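You operate a simulated robot arm through the tools that you are given. There is no shell and no other tool. Be economical: measure what you need, move in short steps, check, and stop when the job is done.

You run a simulated robot arm. Do the job below in one go: nothing can be reset, and whatever is moved stays where it is left.

TASK
Cap the clamp block's cable stubs: grey cap on the yellow one, white cap on the blue one, pressed home.
Fine: clamp slider at GRIP before pressing; leave it there. Leave the third cap.

The check looks at the end state, three seconds after you hand in, the way a careful person would. Anything else that was tipped, shoved, dropped, spilled or broken makes it a failure.

THE ROBOT
A 6-joint arm with a two-finger parallel gripper, fixed in place. Base frame: the origin is at the foot of the arm, x ahead of it, y to its left, z up. Readings come in mm, degrees, newtons and seconds.
With the tool pointing down near the work surface it reaches from about 180 to 460 mm from the base axis. Its first joint turns from -70.0 to 70.0 degrees. Payload 1.9 kg.
Tool frame: the origin (TCP) lies between the finger pads and is the grasp point; the fingertips stand 23 mm ahead of it; z points along the fingers, y is the line along which they close. Largest opening 94 mm; finger width 38, thickness 10; the body of the gripper, 54 by 96 mm, starts 39 mm behind the TCP.
Orientation is told as [roll, pitch, yaw] about the base's x, y, z axes, in that order, counted from this pose: with the fingers straight down and closing along the base's y, the tool's x points along the base's -x, its y along +y and its z along -z.

THE INTERFACE
- The arm moves only by the tool send_rows. Its argument "motion" is a list of rows, each a list of 3 entries, a list of its own where there are three numbers: the shift along the tool's x, y, z in units of 100 mm (1.0 is 100 mm), then the turn, a rotation vector about the tool's x, y, z in units of 120 degrees (1.0 is 120 degrees), then the opening, from 0 (shut) to 1 (fully open). In form: [[[tx, ty, tz], [ax, ay, az], gripper], ...]. A call has 1 to 12 rows; each row is the pose to reach, as a shift and turn from the pose commanded when the call began, along the tool's axes at that moment. A call with a number of a shift or a turn outside -1 to 1 is refused whole. Rows are played at 5 a second. More than 50 mm and 8.6 degrees between two rows, or a gripper value outside its range, and nothing of the call is played. Where a pose cannot be reached the arm comes as near as it can. A force on the tool above 60 N (or 10 N above the force at the start of the call, whichever is more), or a blocked arm, ends the call early, and 0.2 s more pass. The fingers move at their own pace (about 108 mm/s each) and stop on an object; they squeeze with about 39 N. The grip force told is the motor's: it shows also when the fingers shut on nothing. Time passes only in rows, and 0.2 s behind the last, so rows that repeat a pose let the fingers close. The reply holds the time, the measured pose of the TCP, the force on the tool along the base axes, the opening and the grip force, in the units named above and with some noise, and new pictures: "views" is both (left out), scene, wrist or none.
- Cameras (640 x 400 px; columns grow to the right, rows downward): "scene" is fixed at [37.9, 313.5, 439.2]; the picture's right is [-0.88, -0.47, 0.00], its down [-0.25, 0.48, -0.84] and it looks along [0.39, -0.74, -0.54] (base axes); focal length 301 px, centre (320, 200). "wrist" rides on the gripper at [-39, 0, -44] in the tool frame; the picture's right is [0.00, -1.00, 0.00], its down [0.97, 0.00, -0.24] and it looks along [0.24, 0.00, 0.97] (tool axes); focal length 218 px, centre (320, 200).
- probe_pixels(camera, pixels): there is no depth. For up to 12 entries [column, row, z] of the newest picture of that camera ("zoom" is the newest enlarged one), the place [x, y] in the base frame at which the ray of that pixel passes the height z, good to about 3 mm, but the place of the scene camera against the robot may be out by one fixed shift of up to 25 mm in any direction. No time passes.
- zoom(camera, box): a new picture of the part [left, top, right, bottom] of that camera's present view, enlarged. No time passes.
- close_job(): hands the job in; it is judged then, once.

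Go step by step. Measure first, check grasps and placings, and put right what went wrong. The budget is 80 turns and 120 pictures, counting those below and the enlarged ones. Unless the task says otherwise, let go and move clear before handing in, and close with one line.

The tools are called by a JSON object that holds its "method" and its "body". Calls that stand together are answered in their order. send_rows: Moves the arm, as the interface text tells. Its arguments: {"type":"object","properties":{"motion":{"type":"array","items":{"type":"array"}},"views":{"type":"string","enum":["both","scene","wrist","none"]}},"required":["motion"]} The other tools are called the same way: probe_pixels (camera, pixels) gives the place at which the rays of pixels pass given heights; zoom (camera, box) takes an enlarged picture of a part of a camera's view; close_job () hands the job in.

At the start:

```text
time_s: 0.0
ee_pos: [266.7, -191.3, 258.7]
ee_rot: [-0.1, -0.3, 0.0]
force: [-0.4, -0.1, 0.9]
gripper_width: 94.0
gripper_force: 0.1
```

scene: 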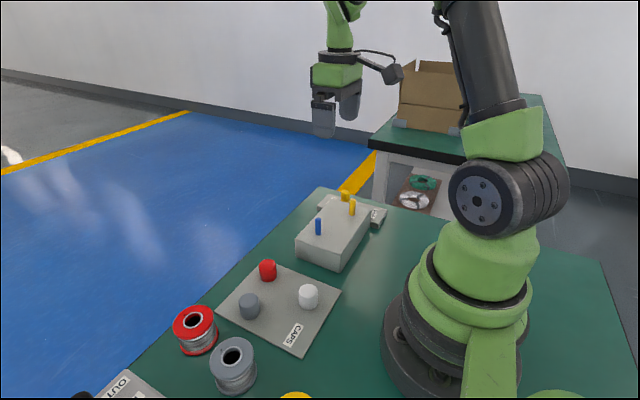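
wrist: 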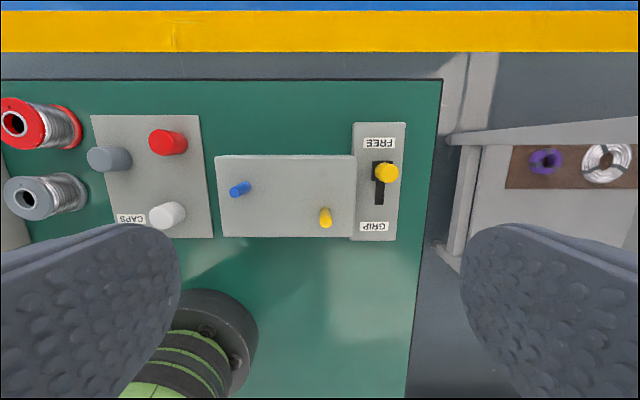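

The wrist view shows the slider knob (386,172) close to FREE with GRIP toward the base, the stubs blue (240,189) and yellow (325,217), and the caps grey (108,158), white (167,215) and red (168,142). I'll probe these points and take enlarged pictures.

{"method": "probe_pixels", "body": {"camera": "wrist", "pixels": [[386, 172, 4], [386, 172, 40], [378, 205, 10], [325, 225, 40], [325, 210, 70], [232, 192, 40], [246, 186, 70], [125, 158, 10], [180, 213, 10], [184, 142, 10], [217, 237, 40], [355, 157, 40]]}}

{"method": "zoom", "body": {"camera": "wrist", "box": [200, 110, 420, 250]}}

{"method": "zoom", "body": {"camera": "scene", "box": [200, 170, 400, 360]}}

```text
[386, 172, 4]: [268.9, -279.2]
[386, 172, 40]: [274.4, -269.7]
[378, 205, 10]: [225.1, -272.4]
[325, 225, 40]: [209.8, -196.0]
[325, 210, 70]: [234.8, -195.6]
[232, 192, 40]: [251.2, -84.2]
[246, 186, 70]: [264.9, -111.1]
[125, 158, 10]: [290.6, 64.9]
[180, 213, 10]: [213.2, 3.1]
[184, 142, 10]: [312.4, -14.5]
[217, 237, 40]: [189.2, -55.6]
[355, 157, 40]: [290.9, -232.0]
```

```text
2.86 times, centred on (310, 180) of wrist
```

zoom: 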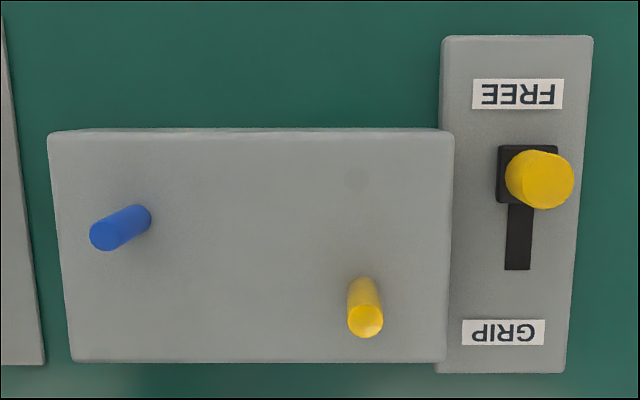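

```text
2.11 times, centred on (300, 265) of scene
```

zoom: 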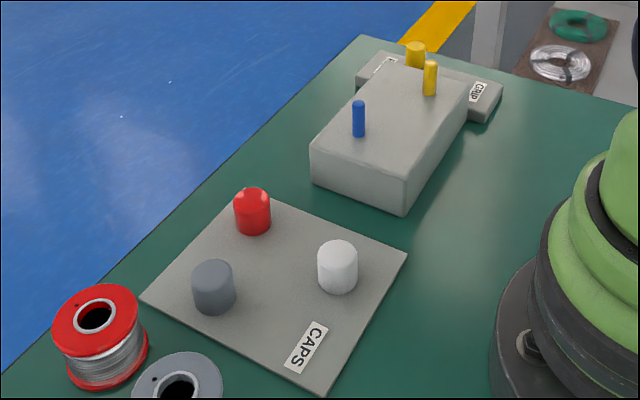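

The stubs and caps lean away from the point below the camera, so I need parallax to get heights. I'll move 100 mm toward +y and look again.

{"method": "send_rows", "body": {"motion": [[[0, 0.4, 0], [0, 0, 0], 1], [[0, 0.8, 0], [0, 0, 0], 1], [[0, 1, 0], [0, 0, 0], 1], [[0, 1, 0], [0, 0, 0], 1]], "views": "wrist"}}

{"method": "zoom", "body": {"camera": "wrist", "box": [200, 90, 500, 280]}}

```text
time_s: 1.0
ee_pos: [267.2, -90.9, 257.4]
ee_rot: [-0.2, -0.2, 0.0]
force: [0.6, -0.2, 0.1]
gripper_width: 94.2
gripper_force: 0.1
```

wrist: 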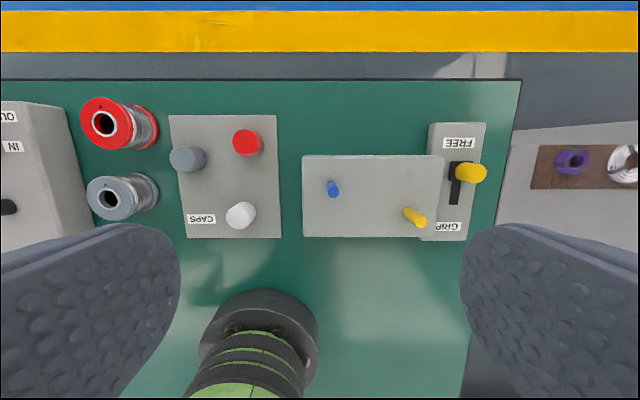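

```text
2.11 times, centred on (350, 185) of wrist
```

zoom: 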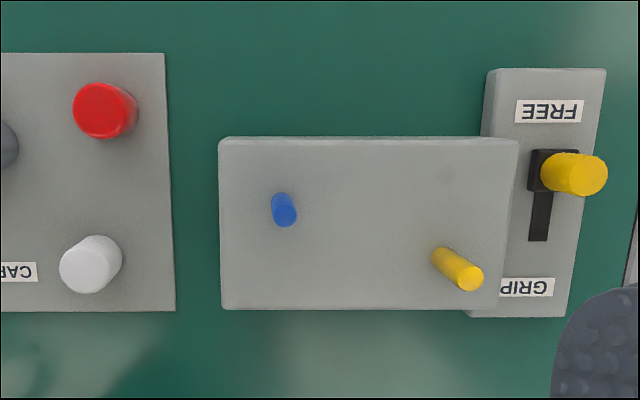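

Triangulating the two views gives approximate positions: yellow stub tip (228,-198,84), blue tip (260,-104.5,86), and slider knob top (276,-271,51). Next I'll go above the knob at a medium height for a closer look.

{"method": "send_rows", "body": {"motion": [[[0, -0.4, 0], [0, 0, 0], 1], [[0, -0.8, 0], [0, 0, 0], 1], [[0, -1, 0], [0, 0, 0], 1]], "views": "none"}}

{"method": "send_rows", "body": {"motion": [[[-0.03, -0.3, 0.3], [0, 0, 0], 1], [[-0.06, -0.6, 0.6], [0, 0, 0], 1], [[-0.09, -0.8, 0.9], [0, 0, 0], 1], [[-0.09, -0.8, 1], [0, 0, 0], 1], [[-0.09, -0.8, 1], [0, 0, 0], 1]], "views": "wrist"}}

{"method": "zoom", "body": {"camera": "wrist", "box": [160, 80, 480, 280]}}

```text
time_s: 1.8
ee_pos: [266.3, -191.5, 259.5]
ee_rot: [-0.1, -0.2, 0.0]
force: [-1.0, 0.2, 0.5]
gripper_width: 93.9
gripper_force: 0.1
```

```text
time_s: 3.0
ee_pos: [276.5, -271.2, 158.6]
ee_rot: [-0.1, -0.2, -0.1]
force: [0.0, 0.4, -0.1]
gripper_width: 94.2
gripper_force: 0.2
```

wrist: 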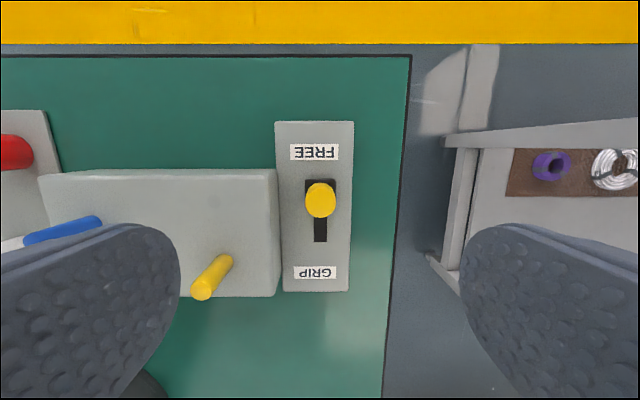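

```text
2.00 times, centred on (320, 180) of wrist
```

zoom: 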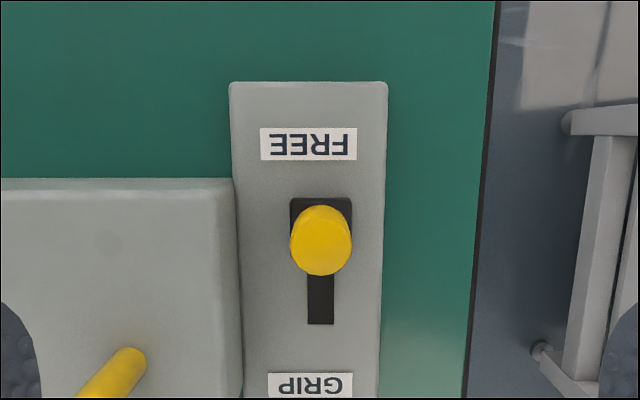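

The knob's top sits at (320,201), directly under the tool, and it is about 21 mm wide. The slot ends near x=230. I'll narrow the fingers to 32 mm so they miss the block, then go down around the knob.

{"method": "send_rows", "body": {"motion": [[[0, 0, 0.3], [0, 0, 0], 0.34], [[0, 0, 0.5], [0, 0, 0], 0.34], [[0, 0, 0.7], [0, 0, 0], 0.34], [[0, 0, 0.85], [0, 0, 0], 0.34], [[0, 0, 1.0], [0, 0, 0], 0.34], [[0, 0, 1.0], [0, 0, 0], 0.34]], "views": "both"}}

```text
time_s: 4.4
ee_pos: [275.1, -272.7, 59.1]
ee_rot: [0.0, -0.1, 0.0]
force: [-0.3, -0.3, 0.3]
gripper_width: 32.2
gripper_force: 0.0
```

scene: 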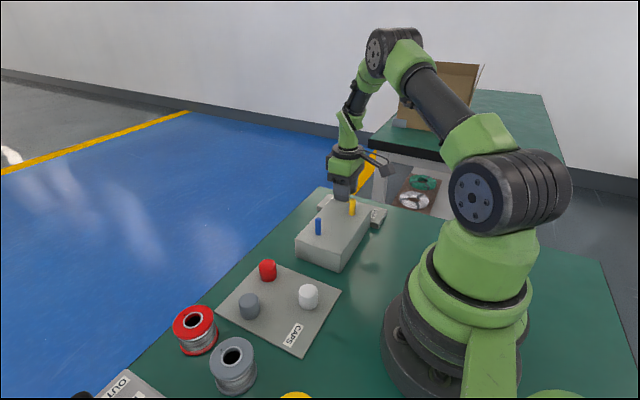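
wrist: 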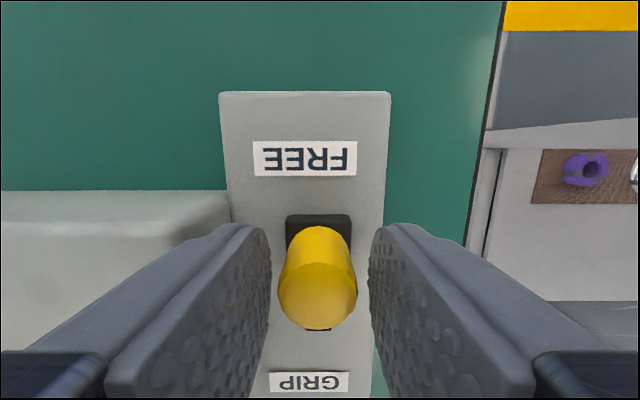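

The fingers straddle the knob. I'll close on it and slide it toward GRIP (tool +x).

{"method": "send_rows", "body": {"motion": [[[0, 0, 0], [0, 0, 0], 0.1], [[0, 0, 0], [0, 0, 0], 0.1], [[0.1, 0, 0], [0, 0, 0], 0.1], [[0.2, 0, 0], [0, 0, 0], 0.1], [[0.3, 0, 0], [0, 0, 0], 0.1], [[0.36, 0, 0], [0, 0, 0], 0.1], [[0.4, 0, 0], [0, 0, 0], 0.1], [[0.43, 0, 0], [0, 0, 0], 0.1], [[0.43, 0, 0], [0, 0, 0], 0.1]], "views": "wrist"}}

```text
time_s: 6.4
ee_pos: [234.8, -272.8, 58.5]
ee_rot: [-0.2, -0.3, 0.0]
force: [27.9, 1.9, -9.2]
gripper_width: 22.7
gripper_force: 45.3
```

wrist: 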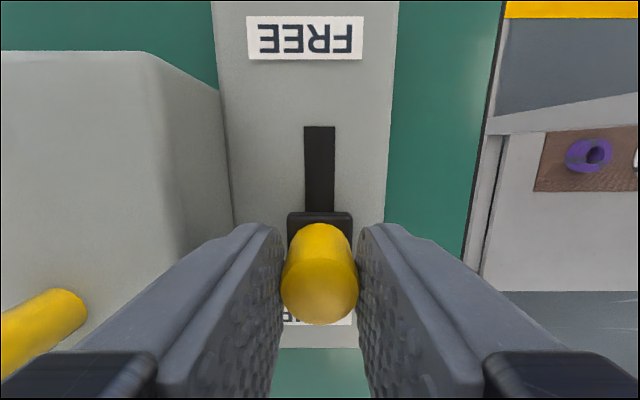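

The push force is now 28 N and the slot is uncovered behind the slider, so it's at the end stop. I'll release and rise for a check.

{"method": "send_rows", "body": {"motion": [[[-0.01, 0, 0], [0, 0, 0], 0.34], [[-0.01, 0, 0], [0, 0, 0], 0.34], [[-0.01, 0, -0.3], [0, 0, 0], 0.34], [[-0.01, 0, -0.6], [0, 0, 0], 0.34], [[-0.01, 0, -1], [0, 0, 0], 0.6], [[-0.01, 0, -1], [0, 0, 0], 0.6]], "views": "wrist"}}

{"method": "zoom", "body": {"camera": "wrist", "box": [160, 80, 480, 280]}}

```text
time_s: 7.8
ee_pos: [233.5, -270.9, 159.4]
ee_rot: [-0.1, -0.1, 0.0]
force: [-0.3, 0.0, 0.0]
gripper_width: 56.4
gripper_force: 0.1
```

wrist: 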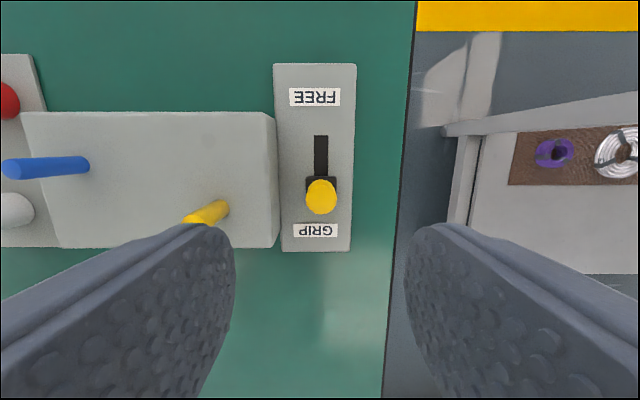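

```text
2.00 times, centred on (320, 180) of wrist
```

zoom: 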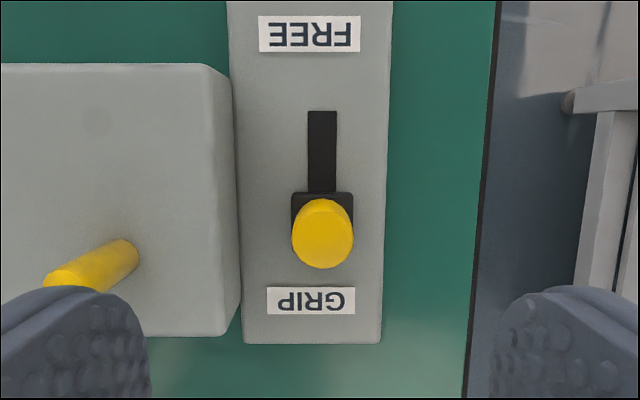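

The slider now sits at GRIP with its slot open behind it. Next I'll hover above the yellow stub to pin down its position.

{"method": "send_rows", "body": {"motion": [[[0.03, 0.4, -0.1], [0, 0, 0], 1], [[0.05, 0.73, -0.1], [0, 0, 0], 1], [[0.05, 0.73, -0.1], [0, 0, 0], 1]], "views": "wrist"}}

{"method": "zoom", "body": {"camera": "wrist", "box": [240, 120, 400, 220]}}

```text
time_s: 8.6
ee_pos: [228.6, -199.3, 168.2]
ee_rot: [-0.2, -0.3, -0.1]
force: [-0.4, -0.3, 0.0]
gripper_width: 93.9
gripper_force: 0.0
```

wrist: 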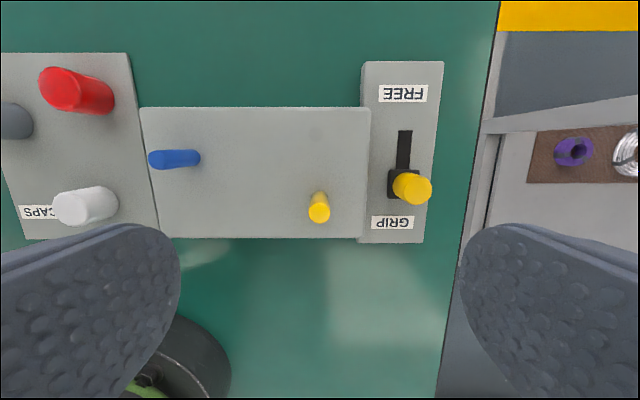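

```text
4.00 times, centred on (320, 170) of wrist
```

zoom: 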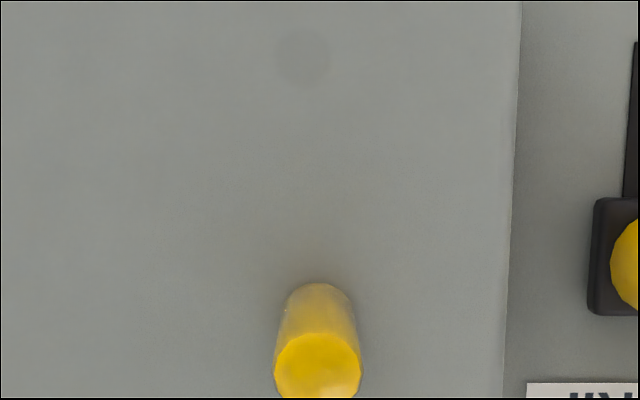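

The yellow tip at (319.5,212) puts the stub at about (228.7,-198.5), and it's vertical. Next I'll do the same above the blue one.

{"method": "send_rows", "body": {"motion": [[[-0.12, 0.4, 0], [0, 0, 0], 1], [[-0.24, 0.8, 0], [0, 0, 0], 1], [[-0.31, 0.94, 0], [0, 0, 0], 1], [[-0.31, 0.94, 0], [0, 0, 0], 1]], "views": "wrist"}}

{"method": "zoom", "body": {"camera": "wrist", "box": [240, 140, 400, 240]}}

```text
time_s: 9.6
ee_pos: [259.3, -103.3, 168.2]
ee_rot: [-0.2, -0.1, -0.2]
force: [0.3, 0.7, 0.0]
gripper_width: 93.8
gripper_force: 0.1
```

wrist: 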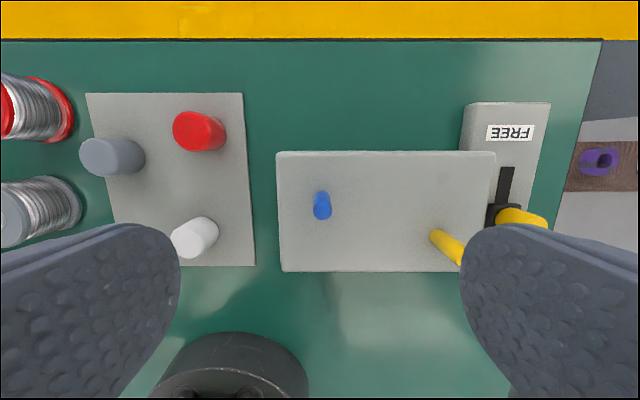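

```text
4.00 times, centred on (320, 190) of wrist
```

zoom: 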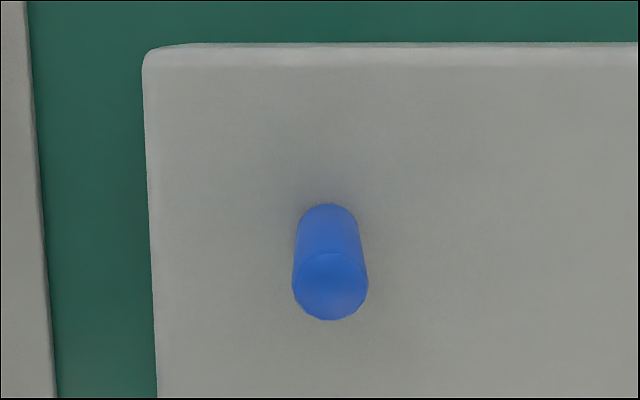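

The blue tip at (322.5,212) puts that stub at about (259.7,-105.7), also vertical. Next I'll hover above the white cap.

{"method": "send_rows", "body": {"motion": [[[0.12, 0.35, 0], [0, 0, 0], 1], [[0.24, 0.7, 0], [0, 0, 0], 1], [[0.367, 1, 0], [0, 0, 0], 1]], "views": "none"}}

{"method": "send_rows", "body": {"motion": [[[0, 0.13, 0.2], [0, 0, 0], 1], [[0, 0.13, 0.4], [0, 0, 0], 1], [[0, 0.13, 0.4], [0, 0, 0], 1]], "views": "both"}}

{"method": "zoom", "body": {"camera": "wrist", "box": [220, 120, 420, 245]}}

```text
time_s: 10.4
ee_pos: [223.1, -3.4, 166.9]
ee_rot: [-0.2, -0.1, 0.0]
force: [-0.6, 0.0, -0.3]
gripper_width: 93.7
gripper_force: 0.1
```

```text
time_s: 11.2
ee_pos: [223.1, 9.1, 125.8]
ee_rot: [-0.1, -0.2, -0.2]
force: [0.2, 0.2, 0.2]
gripper_width: 93.8
gripper_force: 0.1
```

scene: 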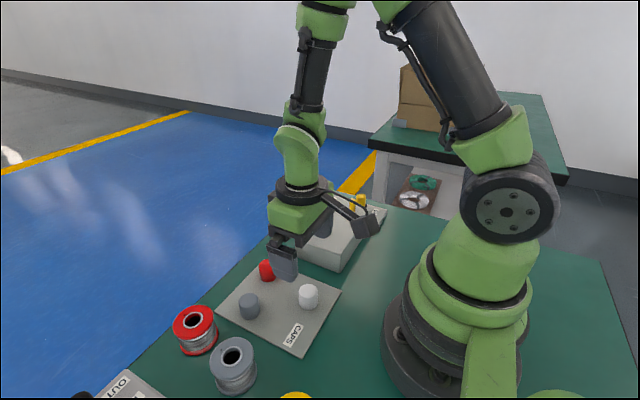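
wrist: 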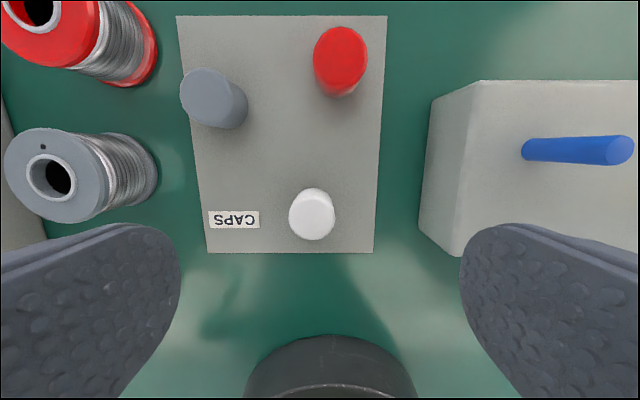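

```text
3.20 times, centred on (320, 182) of wrist
```

zoom: 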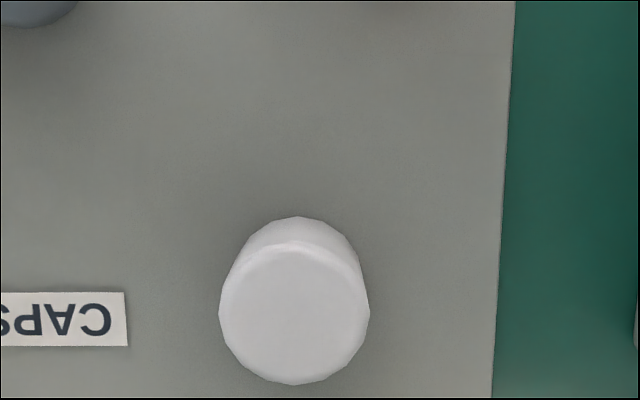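

The white cap's top is centred at (312,218), which puts it at about (217,14) with a 30 mm diameter and its top near z≈35. I'll lower over it with a 58 mm opening.

{"method": "send_rows", "body": {"motion": [[[0.06, 0.055, 0.1], [0, 0, 0], 0.62], [[0.06, 0.055, 0.3], [0, 0, 0], 0.62], [[0.06, 0.055, 0.5], [0, 0, 0], 0.62], [[0.06, 0.055, 0.7], [0, 0, 0], 0.62], [[0.06, 0.055, 0.85], [0, 0, 0], 0.62], [[0.06, 0.055, 0.85], [0, 0, 0], 0.62]], "views": "both"}}

```text
time_s: 12.6
ee_pos: [218.0, 15.1, 41.1]
ee_rot: [-0.2, -0.3, -0.2]
force: [0.2, 0.3, -0.5]
gripper_width: 58.4
gripper_force: 0.0
```

scene: 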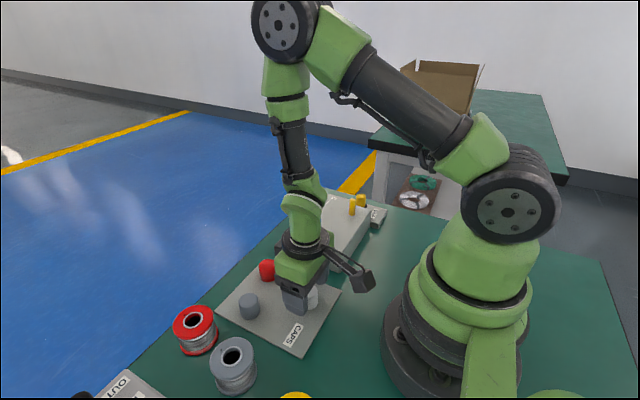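
wrist: 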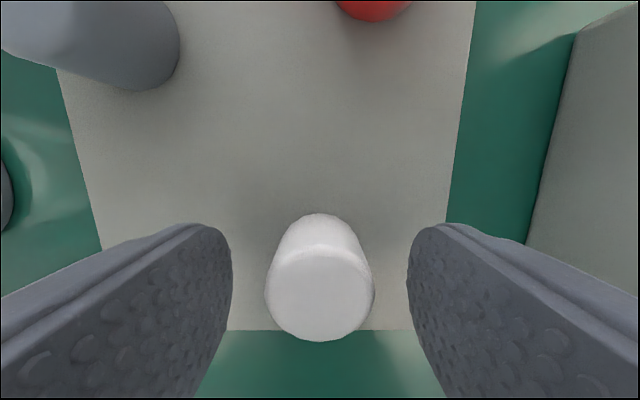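

The cap's top is centred between the fingers at (319,294). I'll go 4 mm lower, nudge 1.5 mm in tool x, and grip.

{"method": "send_rows", "body": {"motion": [[[0.015, 0, 0.04], [0, 0, 0], 0.62], [[0.015, 0, 0.04], [0, 0, 0], 0.4], [[0.015, 0, 0.04], [0, 0, 0], 0.2], [[0.015, 0, 0.04], [0, 0, 0], 0.15], [[0.015, 0, 0.04], [0, 0, 0], 0.15]], "views": "wrist"}}

```text
time_s: 13.8
ee_pos: [215.3, 15.2, 38.1]
ee_rot: [-0.1, -0.2, 0.0]
force: [0.6, -0.2, -0.4]
gripper_width: 30.3
gripper_force: 39.2
```

wrist: 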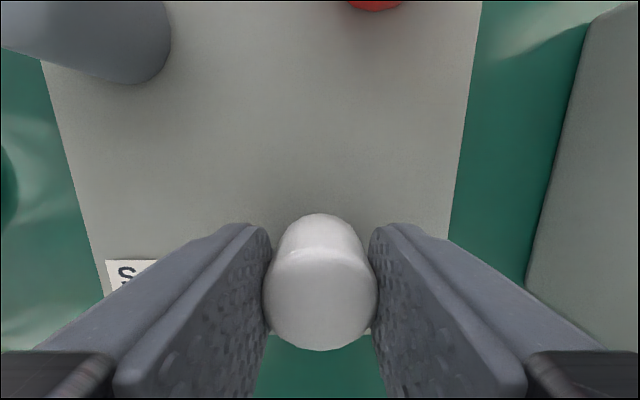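

The white cap is gripped at 30.3 mm and centred in x. I'll lift it and carry it over the blue stub.

{"method": "send_rows", "body": {"motion": [[[0, 0, -0.2], [0, 0, 0], 0.15], [[0, 0, -0.5], [0, 0, 0], 0.15], [[0, 0, -0.8], [0, 0, 0], 0.15], [[0, -0.2, -1], [0, 0, 0], 0.15], [[-0.2, -0.5, -1], [0, 0, 0], 0.15], [[-0.4, -0.8, -1], [0, 0, 0], 0.15], [[-0.442, -0.9, -1], [0, 0, 0], 0.15], [[-0.442, -0.9, -1], [0, 0, 0], 0.15]], "views": "none"}}

{"method": "send_rows", "body": {"motion": [[[0, -0.15, 0], [0, 0, 0], 0.15], [[0, -0.298, 0], [0, 0, 0], 0.15], [[0, -0.298, 0], [0, 0, 0], 0.15]], "views": "both"}}

{"method": "zoom", "body": {"camera": "scene", "box": [260, 160, 400, 280]}}

```text
time_s: 15.6
ee_pos: [261.1, -75.9, 139.1]
ee_rot: [-0.1, -0.2, 0.0]
force: [0.6, 0.7, 0.2]
gripper_width: 28.1
gripper_force: 39.2
```

```text
time_s: 16.4
ee_pos: [260.3, -105.5, 139.6]
ee_rot: [-0.2, -0.2, -0.1]
force: [-0.3, 0.5, 0.2]
gripper_width: 28.6
gripper_force: 39.5
```

scene: 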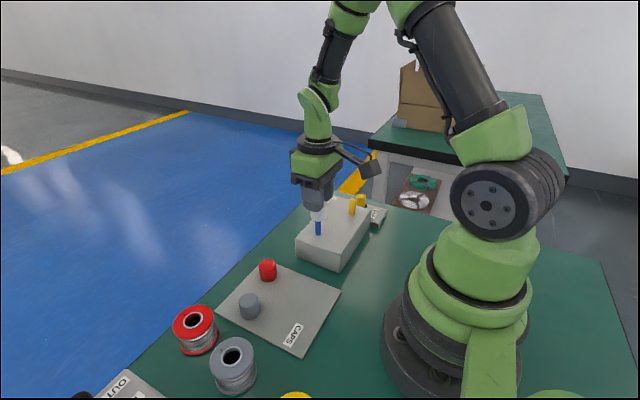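
wrist: 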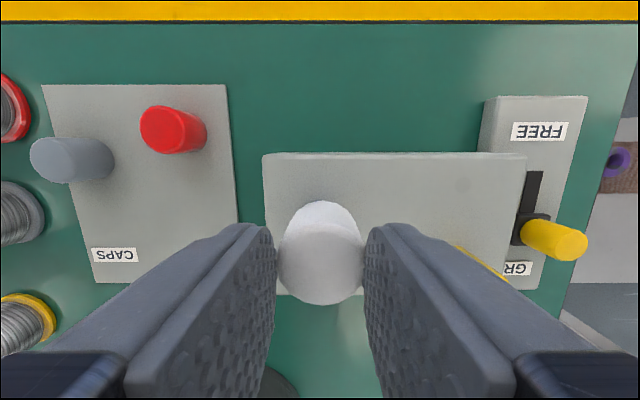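

```text
3.33 times, centred on (330, 220) of scene
```

zoom: 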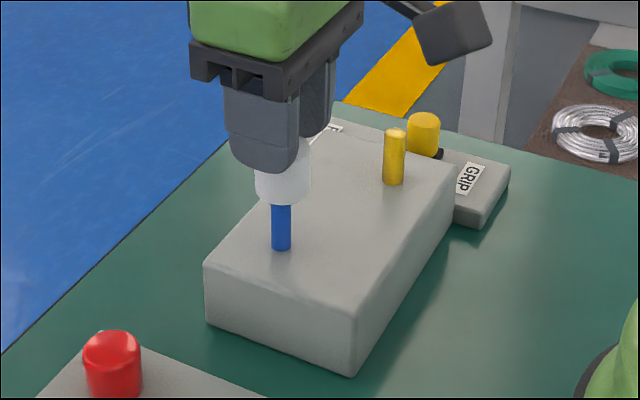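

The opening fell from 30.3 to 28.1 mm, and the cap looks further down between the fingers (centre near (320,262)), so it slipped during the lift. I'll look closer.

{"method": "zoom", "body": {"camera": "wrist", "box": [220, 170, 420, 320]}}

{"method": "zoom", "body": {"camera": "scene", "box": [290, 180, 350, 240]}}

```text
2.67 times, centred on (320, 245) of wrist
```

zoom: 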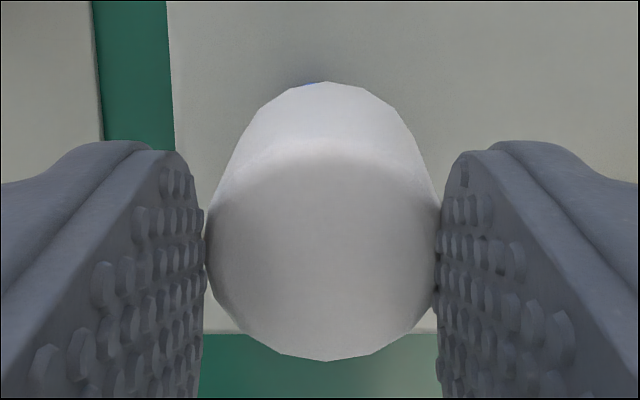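

```text
6.67 times, centred on (320, 210) of scene
```

zoom: 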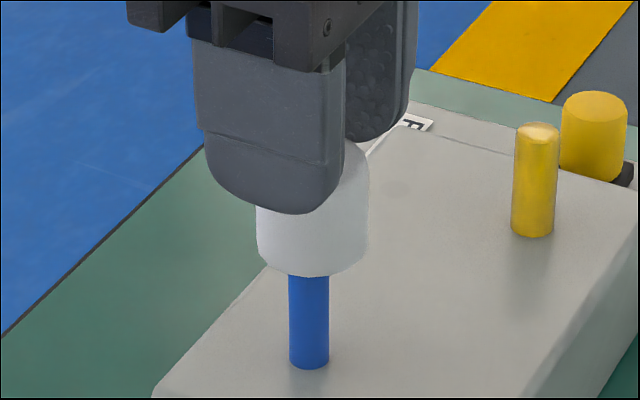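

A blue sliver shows at zoomed pixel (310,83), left of the cap's centre, so the y alignment is worth checking. I'll back off 28 mm toward the base to uncover the stub and compare columns.

{"method": "send_rows", "body": {"motion": [[[0.14, 0, 0], [0, 0, 0], 0.15], [[0.28, 0, 0], [0, 0, 0], 0.15], [[0.28, 0, 0], [0, 0, 0], 0.15]], "views": "wrist"}}

{"method": "zoom", "body": {"camera": "wrist", "box": [240, 110, 400, 310]}}

```text
time_s: 17.2
ee_pos: [232.7, -108.1, 139.4]
ee_rot: [-0.1, -0.3, -0.1]
force: [-0.8, -0.7, -0.4]
gripper_width: 28.4
gripper_force: 38.9
```

wrist: 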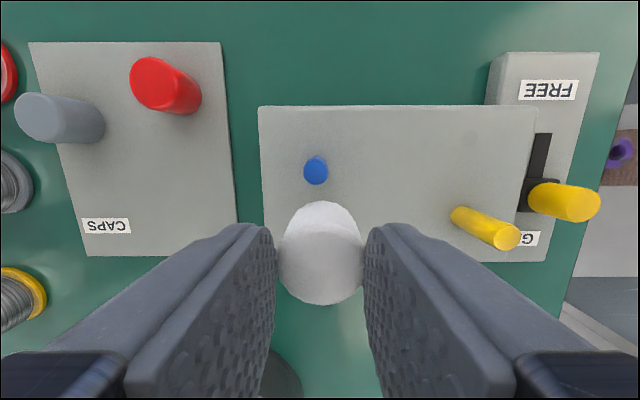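

```text
2.00 times, centred on (320, 210) of wrist
```

zoom: 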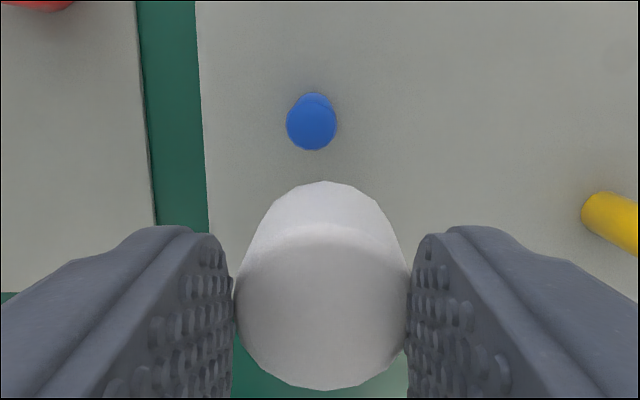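

The stub's column (315.8) is about 1.9 mm left of the tool plane, but the measured y (-108.1) differs from the commanded y. I'll hold still once to see whether the arm wanders or the reading is just noisy.

{"method": "send_rows", "body": {"motion": [[[0, 0, 0], [0, 0, 0], 0.15], [[0, 0, 0], [0, 0, 0], 0.15]], "views": "wrist"}}

{"method": "zoom", "body": {"camera": "wrist", "box": [240, 110, 400, 310]}}

{"method": "send_rows", "body": {"motion": [[[0, 0, 0], [0, 0, 0], 0.15]], "views": "none"}}

{"method": "send_rows", "body": {"motion": [[[0, 0, 0], [0, 0, 0], 0.15]], "views": "none"}}

```text
time_s: 17.8
ee_pos: [232.3, -106.9, 140.2]
ee_rot: [-0.1, -0.2, 0.0]
force: [0.0, 0.1, 0.2]
gripper_width: 28.6
gripper_force: 39.6
```

wrist: 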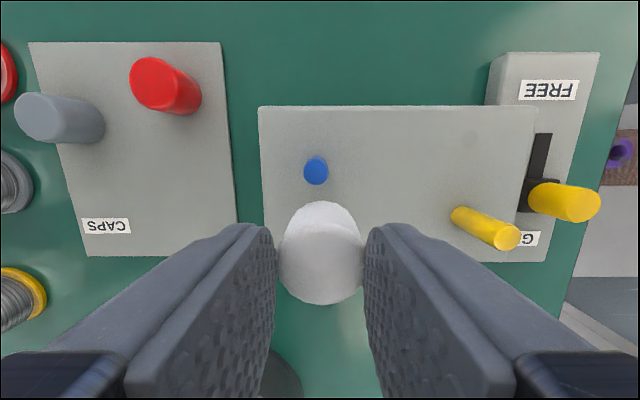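

```text
2.00 times, centred on (320, 210) of wrist
```

zoom: 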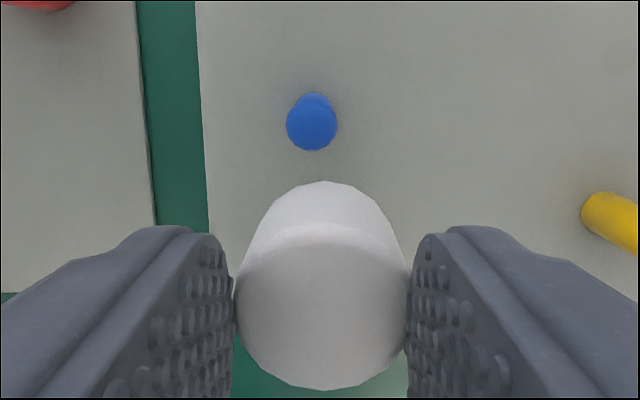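

```text
time_s: 18.2
ee_pos: [233.8, -107.7, 138.6]
ee_rot: [-0.1, -0.3, 0.1]
force: [0.5, 0.2, 0.6]
gripper_width: 28.5
gripper_force: 39.1
```

```text
time_s: 18.6
ee_pos: [232.0, -106.2, 139.7]
ee_rot: [-0.2, -0.2, 0.0]
force: [-0.4, -0.2, -0.2]
gripper_width: 28.3
gripper_force: 38.6
```

The picture is steady and the readings are only noisy; their mean is (232.7,-107.2,139.5). The cap has slid until only its top few mm are held, which is too marginal for pressing. I'll carry it gently back to the plate and regrip it deeper.

{"method": "send_rows", "body": {"motion": [[[0.02, 0.15, 0], [0, 0, 0], 0.15], [[0.05, 0.35, 0], [0, 0, 0], 0.15], [[0.08, 0.55, 0], [0, 0, 0], 0.15], [[0.1, 0.75, 0], [0, 0, 0], 0.15], [[0.1, 0.9, 0], [0, 0, 0], 0.15], [[0.1, 1.0, 0], [0, 0, 0], 0.15]], "views": "none"}}

{"method": "send_rows", "body": {"motion": [[[0, 0.1, 0.1], [0, 0, 0], 0.15], [[0, 0.21, 0.2], [0, 0, 0], 0.15], [[0, 0.21, 0.35], [0, 0, 0], 0.15], [[0, 0.21, 0.5], [0, 0, 0], 0.15], [[0, 0.21, 0.6], [0, 0, 0], 0.15], [[0, 0.21, 0.7], [0, 0, 0], 0.15], [[0, 0.21, 0.75], [0, 0, 0], 0.15], [[0, 0.21, 0.75], [0, 0, 0], 0.15]], "views": "both"}}

{"method": "zoom", "body": {"camera": "scene", "box": [260, 240, 360, 340]}}

```text
time_s: 20.0
ee_pos: [224.5, -6.4, 137.9]
ee_rot: [-0.2, -0.2, -0.1]
force: [-0.9, 0.4, 0.1]
gripper_width: 13.9
gripper_force: 0.0
```

```text
time_s: 21.8
ee_pos: [221.6, 14.7, 64.6]
ee_rot: [-0.2, -0.2, -0.1]
force: [-0.6, -0.6, -0.7]
gripper_width: 14.3
gripper_force: 0.1
```

scene: 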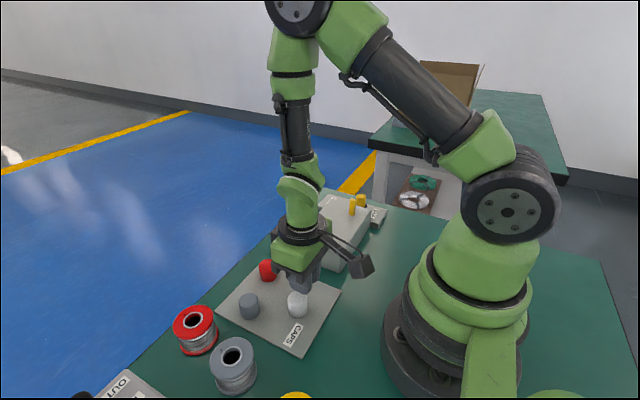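
wrist: 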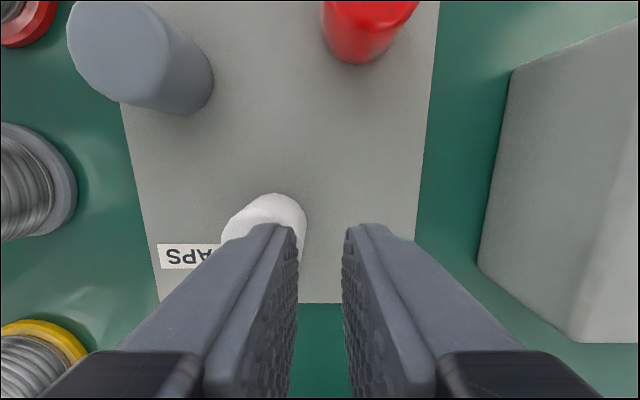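

```text
4.00 times, centred on (310, 290) of scene
```

zoom: 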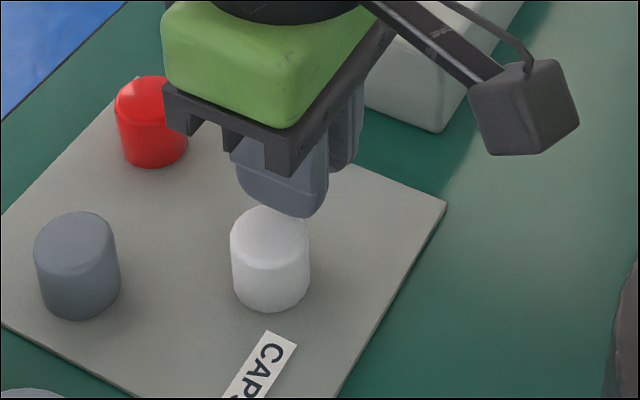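

The cap slipped out on the way but landed upright on its plate, at about (300,305) in the scene view. I'll rise, open, and locate it again, and from now on grip deeper and move slowly.

{"method": "send_rows", "body": {"motion": [[[0, 0, -0.2], [0, 0, 0], 0.15], [[0, 0.08, -0.4], [0, 0, 0], 0.3], [[0, 0.16, -0.6], [0, 0, 0], 1], [[0, 0.16, -0.6], [0, 0, 0], 1]], "views": "wrist"}}

{"method": "zoom", "body": {"camera": "wrist", "box": [220, 120, 420, 245]}}

{"method": "zoom", "body": {"camera": "scene", "box": [270, 270, 330, 330]}}

```text
time_s: 22.8
ee_pos: [222.7, 31.1, 124.7]
ee_rot: [-0.1, -0.2, -0.1]
force: [0.1, -0.8, 0.4]
gripper_width: 94.0
gripper_force: 0.2
```

wrist: 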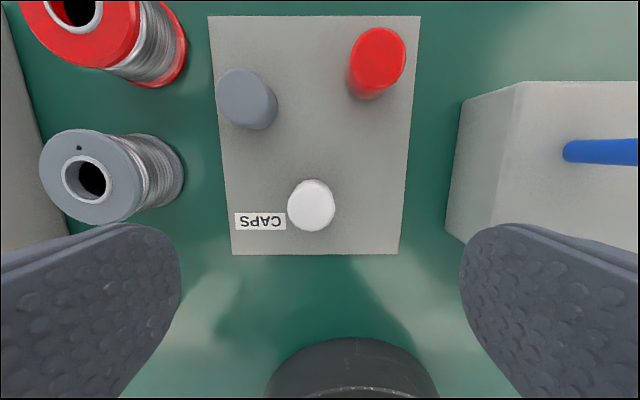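

```text
3.20 times, centred on (320, 182) of wrist
```

zoom: 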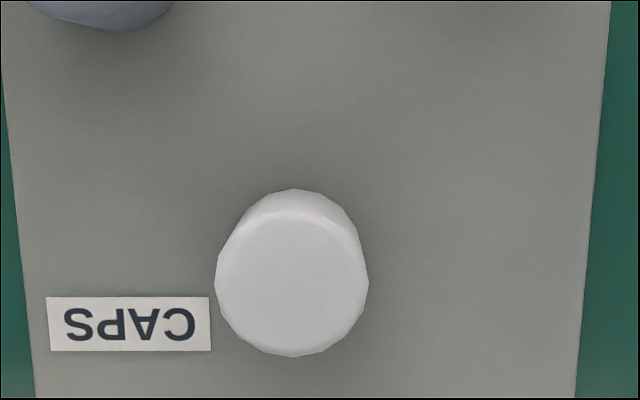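

```text
6.67 times, centred on (300, 300) of scene
```

zoom: 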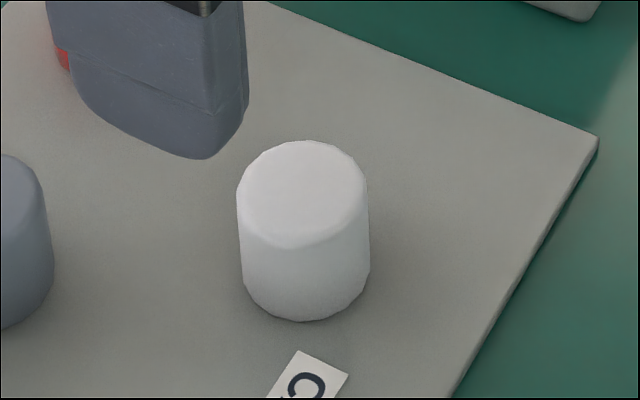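

The white cap stands upright at about (221.5,36.8). I'll lower to TCP z≈34, so the tips are just above the plate, and grip.

{"method": "send_rows", "body": {"motion": [[[0.01, 0.057, 0.2], [0, 0, 0], 0.62], [[0.01, 0.057, 0.4], [0, 0, 0], 0.62], [[0.01, 0.057, 0.6], [0, 0, 0], 0.62], [[0.01, 0.057, 0.75], [0, 0, 0], 0.62], [[0.01, 0.057, 0.85], [0, 0, 0], 0.62], [[0.01, 0.057, 0.91], [0, 0, 0], 0.62], [[0.01, 0.057, 0.91], [0, 0, 0], 0.62]], "views": "wrist"}}

{"method": "zoom", "body": {"camera": "scene", "box": [260, 260, 340, 340]}}

```text
time_s: 24.4
ee_pos: [222.7, 36.7, 34.5]
ee_rot: [0.0, -0.3, -0.1]
force: [0.2, -0.1, -0.2]
gripper_width: 58.4
gripper_force: 0.0
```

wrist: 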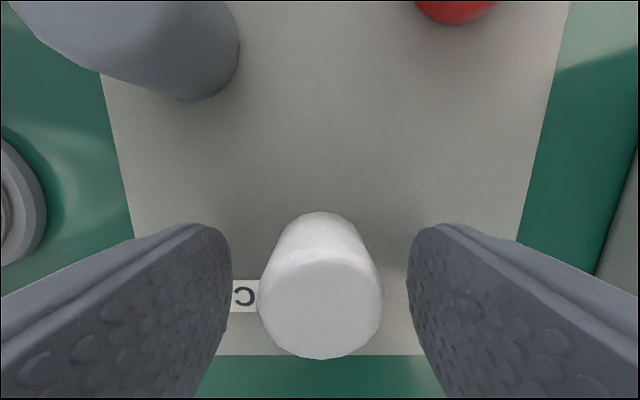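

```text
5.00 times, centred on (300, 300) of scene
```

zoom: 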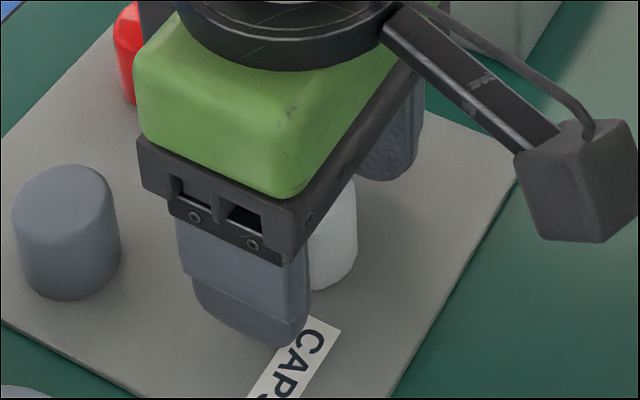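

The cap sits centred between the fingers. I'll close on it and lift very slowly by 12 mm.

{"method": "send_rows", "body": {"motion": [[[0, 0, 0], [0, 0, 0], 0.4], [[0, 0, 0], [0, 0, 0], 0.0], [[0, 0, 0], [0, 0, 0], 0.0], [[0, 0, 0], [0, 0, 0], 0.0], [[0, 0, -0.02], [0, 0, 0], 0.0], [[0, 0, -0.04], [0, 0, 0], 0.0], [[0, 0, -0.06], [0, 0, 0], 0.0], [[0, 0, -0.08], [0, 0, 0], 0.0], [[0, 0, -0.1], [0, 0, 0], 0.0], [[0, 0, -0.12], [0, 0, 0], 0.0]], "views": "wrist"}}

{"method": "zoom", "body": {"camera": "scene", "box": [260, 260, 340, 340]}}

```text
time_s: 26.6
ee_pos: [220.5, 36.0, 44.1]
ee_rot: [-0.1, -0.1, -0.1]
force: [-0.5, 0.2, 0.0]
gripper_width: 30.7
gripper_force: 39.1
```

wrist: 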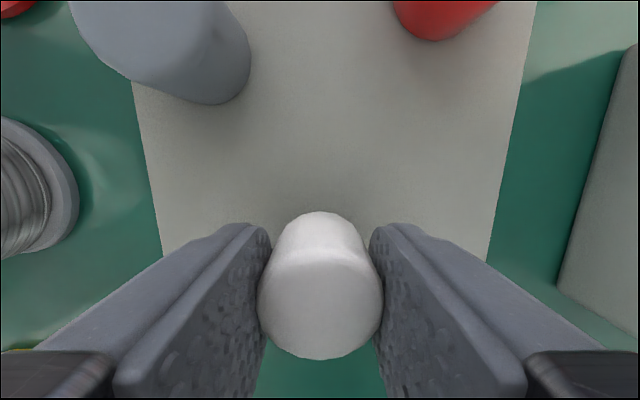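

```text
5.00 times, centred on (300, 300) of scene
```

zoom: 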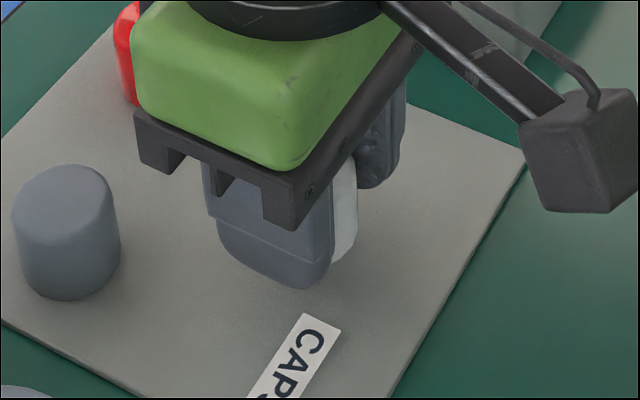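

No slip this time; the cap's outline is unchanged. I'll raise slowly to z≈125 and check again.

{"method": "send_rows", "body": {"motion": [[[0, 0, -0.03], [0, 0, 0], 0], [[0, 0, -0.08], [0, 0, 0], 0], [[0, 0, -0.15], [0, 0, 0], 0], [[0, 0, -0.23], [0, 0, 0], 0], [[0, 0, -0.31], [0, 0, 0], 0], [[0, 0, -0.39], [0, 0, 0], 0], [[0, 0, -0.47], [0, 0, 0], 0], [[0, 0, -0.55], [0, 0, 0], 0], [[0, 0, -0.63], [0, 0, 0], 0], [[0, 0, -0.71], [0, 0, 0], 0], [[0, 0, -0.77], [0, 0, 0], 0], [[0, 0, -0.8], [0, 0, 0], 0]], "views": "wrist"}}

```text
time_s: 29.2
ee_pos: [221.2, 36.9, 124.8]
ee_rot: [-0.1, -0.2, 0.0]
force: [0.3, -0.1, 0.4]
gripper_width: 30.4
gripper_force: 39.5
```

wrist: 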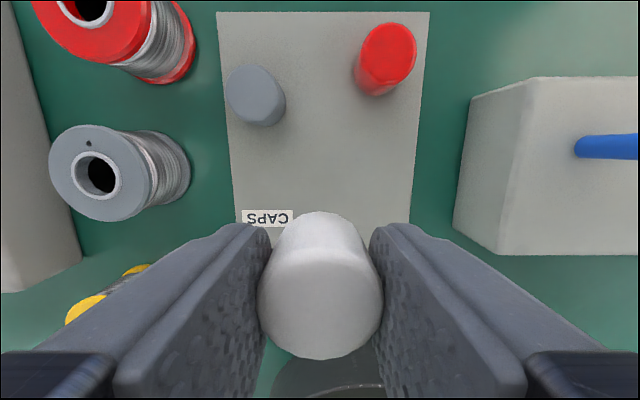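

The grip is holding. I'll carry the cap slowly toward the blue stub.

{"method": "send_rows", "body": {"motion": [[[0, -0.03, 0], [0, 0, 0], 0], [[0, -0.1, 0], [0, 0, 0], 0], [[0, -0.19, 0], [0, 0, 0], 0], [[0, -0.28, 0], [0, 0, 0], 0], [[0, -0.37, 0], [0, 0, 0], 0], [[0, -0.46, 0], [0, 0, 0], 0], [[0, -0.55, 0], [0, 0, 0], 0], [[0, -0.64, 0], [0, 0, 0], 0], [[0, -0.73, 0], [0, 0, 0], 0], [[0, -0.82, 0], [0, 0, 0], 0], [[0, -0.88, 0], [0, 0, 0], 0], [[0, -0.91, 0], [0, 0, 0], 0]], "views": "none"}}

{"method": "send_rows", "body": {"motion": [[[0, -0.02, 0], [0, 0, 0], 0], [[-0.02, -0.08, 0], [0, 0, 0], 0], [[-0.03, -0.16, 0], [0, 0, 0], 0], [[-0.04, -0.24, 0], [0, 0, 0], 0], [[-0.06, -0.32, 0], [0, 0, 0], 0], [[-0.08, -0.4, 0], [0, 0, 0], 0], [[-0.1, -0.46, 0], [0, 0, 0], 0], [[-0.11, -0.5, 0], [0, 0, 0], 0], [[-0.11, -0.51, 0], [0, 0, 0], 0], [[-0.11, -0.51, 0], [0, 0, 0], 0]], "views": "wrist"}}

{"method": "zoom", "body": {"camera": "wrist", "box": [240, 170, 400, 370]}}

```text
time_s: 31.8
ee_pos: [221.0, -55.6, 124.9]
ee_rot: [-0.1, -0.1, -0.1]
force: [0.5, -0.3, -0.5]
gripper_width: 30.4
gripper_force: 38.7
```

```text
time_s: 34.0
ee_pos: [231.6, -104.7, 125.3]
ee_rot: [-0.1, -0.1, 0.0]
force: [0.7, 1.2, 0.7]
gripper_width: 30.4
gripper_force: 38.8
```

wrist: 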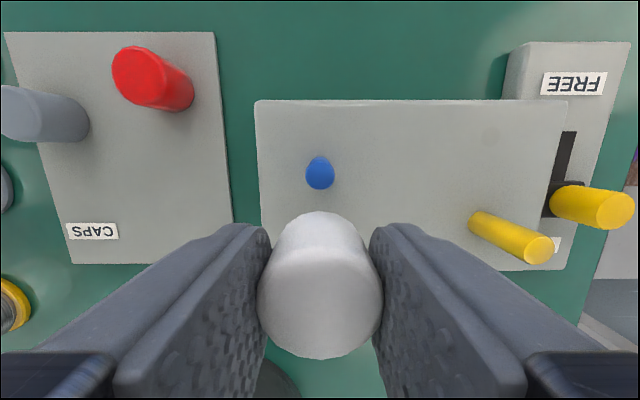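

```text
2.00 times, centred on (320, 270) of wrist
```

zoom: 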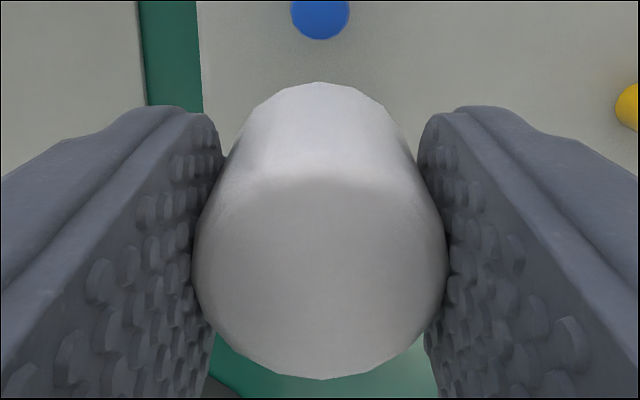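

The stub's column (320) matches the cap's (320.5), so y is right. The cap sits about 2 mm toward +x of the TCP, so I'll move 26 mm forward and check sideways alignment in the scene view.

{"method": "send_rows", "body": {"motion": [[[-0.03, 0, 0], [0, 0, 0], 0], [[-0.09, 0, 0], [0, 0, 0], 0], [[-0.16, 0, 0], [0, 0, 0], 0], [[-0.22, 0, 0], [0, 0, 0], 0], [[-0.25, 0, 0], [0, 0, 0], 0], [[-0.26, 0, 0], [0, 0, 0], 0], [[-0.26, 0, 0], [0, 0, 0], 0]], "views": "scene"}}

{"method": "zoom", "body": {"camera": "scene", "box": [290, 180, 350, 240]}}

{"method": "zoom", "body": {"camera": "wrist", "box": [240, 170, 400, 370]}}

```text
time_s: 35.6
ee_pos: [257.5, -105.3, 125.3]
ee_rot: [-0.1, -0.2, 0.0]
force: [0.3, 0.3, 0.1]
gripper_width: 30.6
gripper_force: 38.9
```

scene: 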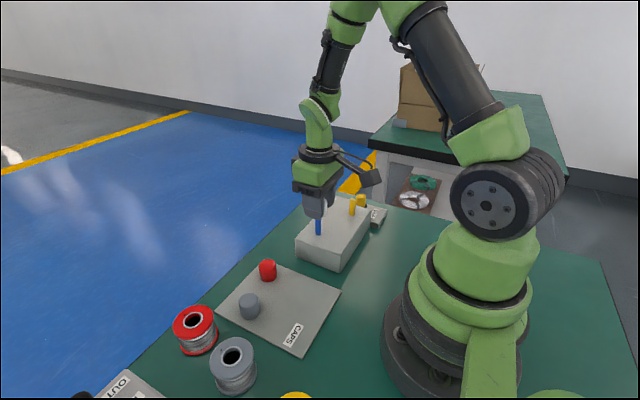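

```text
6.67 times, centred on (320, 210) of scene
```

zoom: 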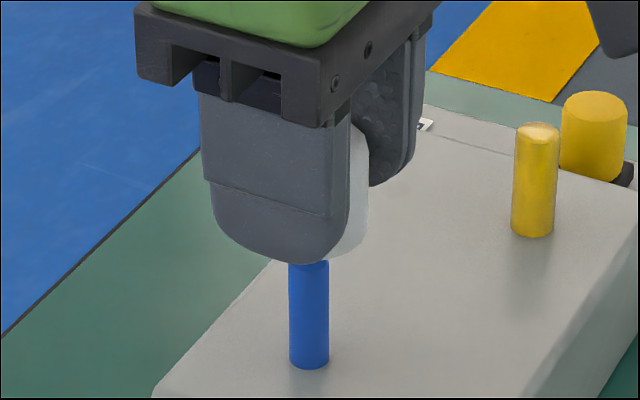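

```text
2.00 times, centred on (320, 270) of wrist
```

zoom: 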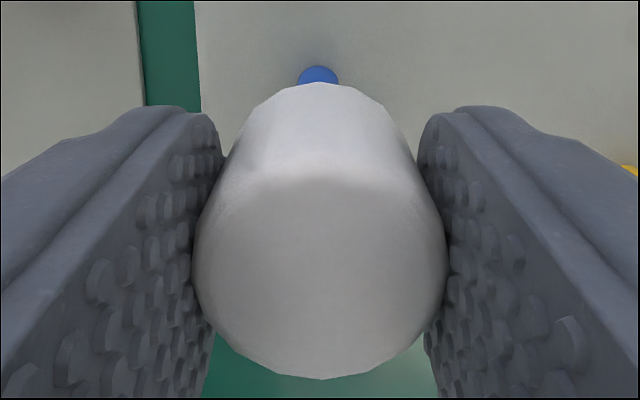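

The scene shows the cap about 1 mm to the right of the stub's axis (312.5 against 309). I'll shift +0.7 mm in x and +0.4 mm in y and lower slowly until the cap is started.

{"method": "send_rows", "body": {"motion": [[[-0.007, 0.004, 0.02], [0, 0, 0], 0], [[-0.007, 0.004, 0.05], [0, 0, 0], 0], [[-0.007, 0.004, 0.08], [0, 0, 0], 0], [[-0.007, 0.004, 0.1], [0, 0, 0], 0], [[-0.007, 0.004, 0.12], [0, 0, 0], 0], [[-0.007, 0.004, 0.14], [0, 0, 0], 0], [[-0.007, 0.004, 0.16], [0, 0, 0], 0], [[-0.007, 0.004, 0.17], [0, 0, 0], 0]], "views": "wrist"}}

{"method": "zoom", "body": {"camera": "scene", "box": [290, 180, 350, 240]}}

```text
time_s: 37.4
ee_pos: [258.2, -105.0, 108.3]
ee_rot: [0.0, -0.2, 0.0]
force: [0.1, -0.3, -0.7]
gripper_width: 30.6
gripper_force: 38.6
```

wrist: 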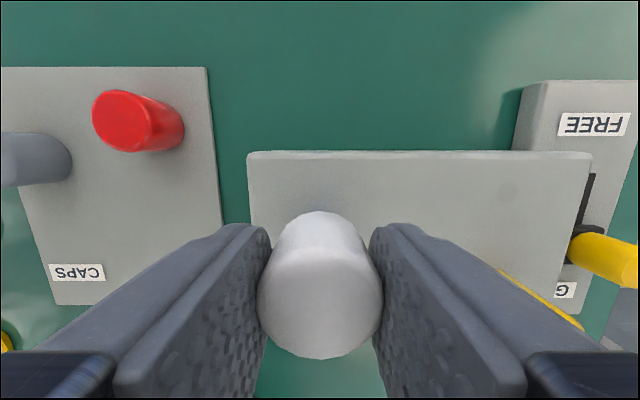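

```text
6.67 times, centred on (320, 210) of scene
```

zoom: 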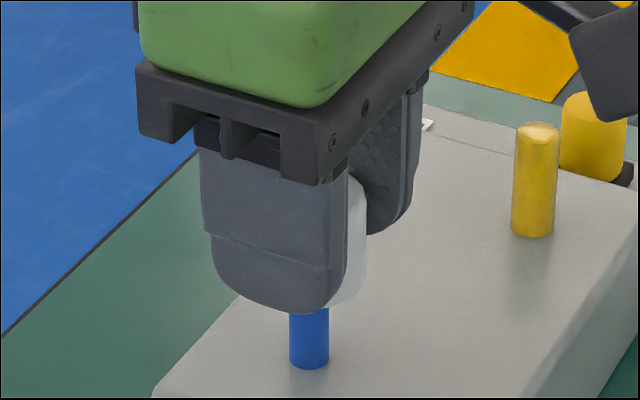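

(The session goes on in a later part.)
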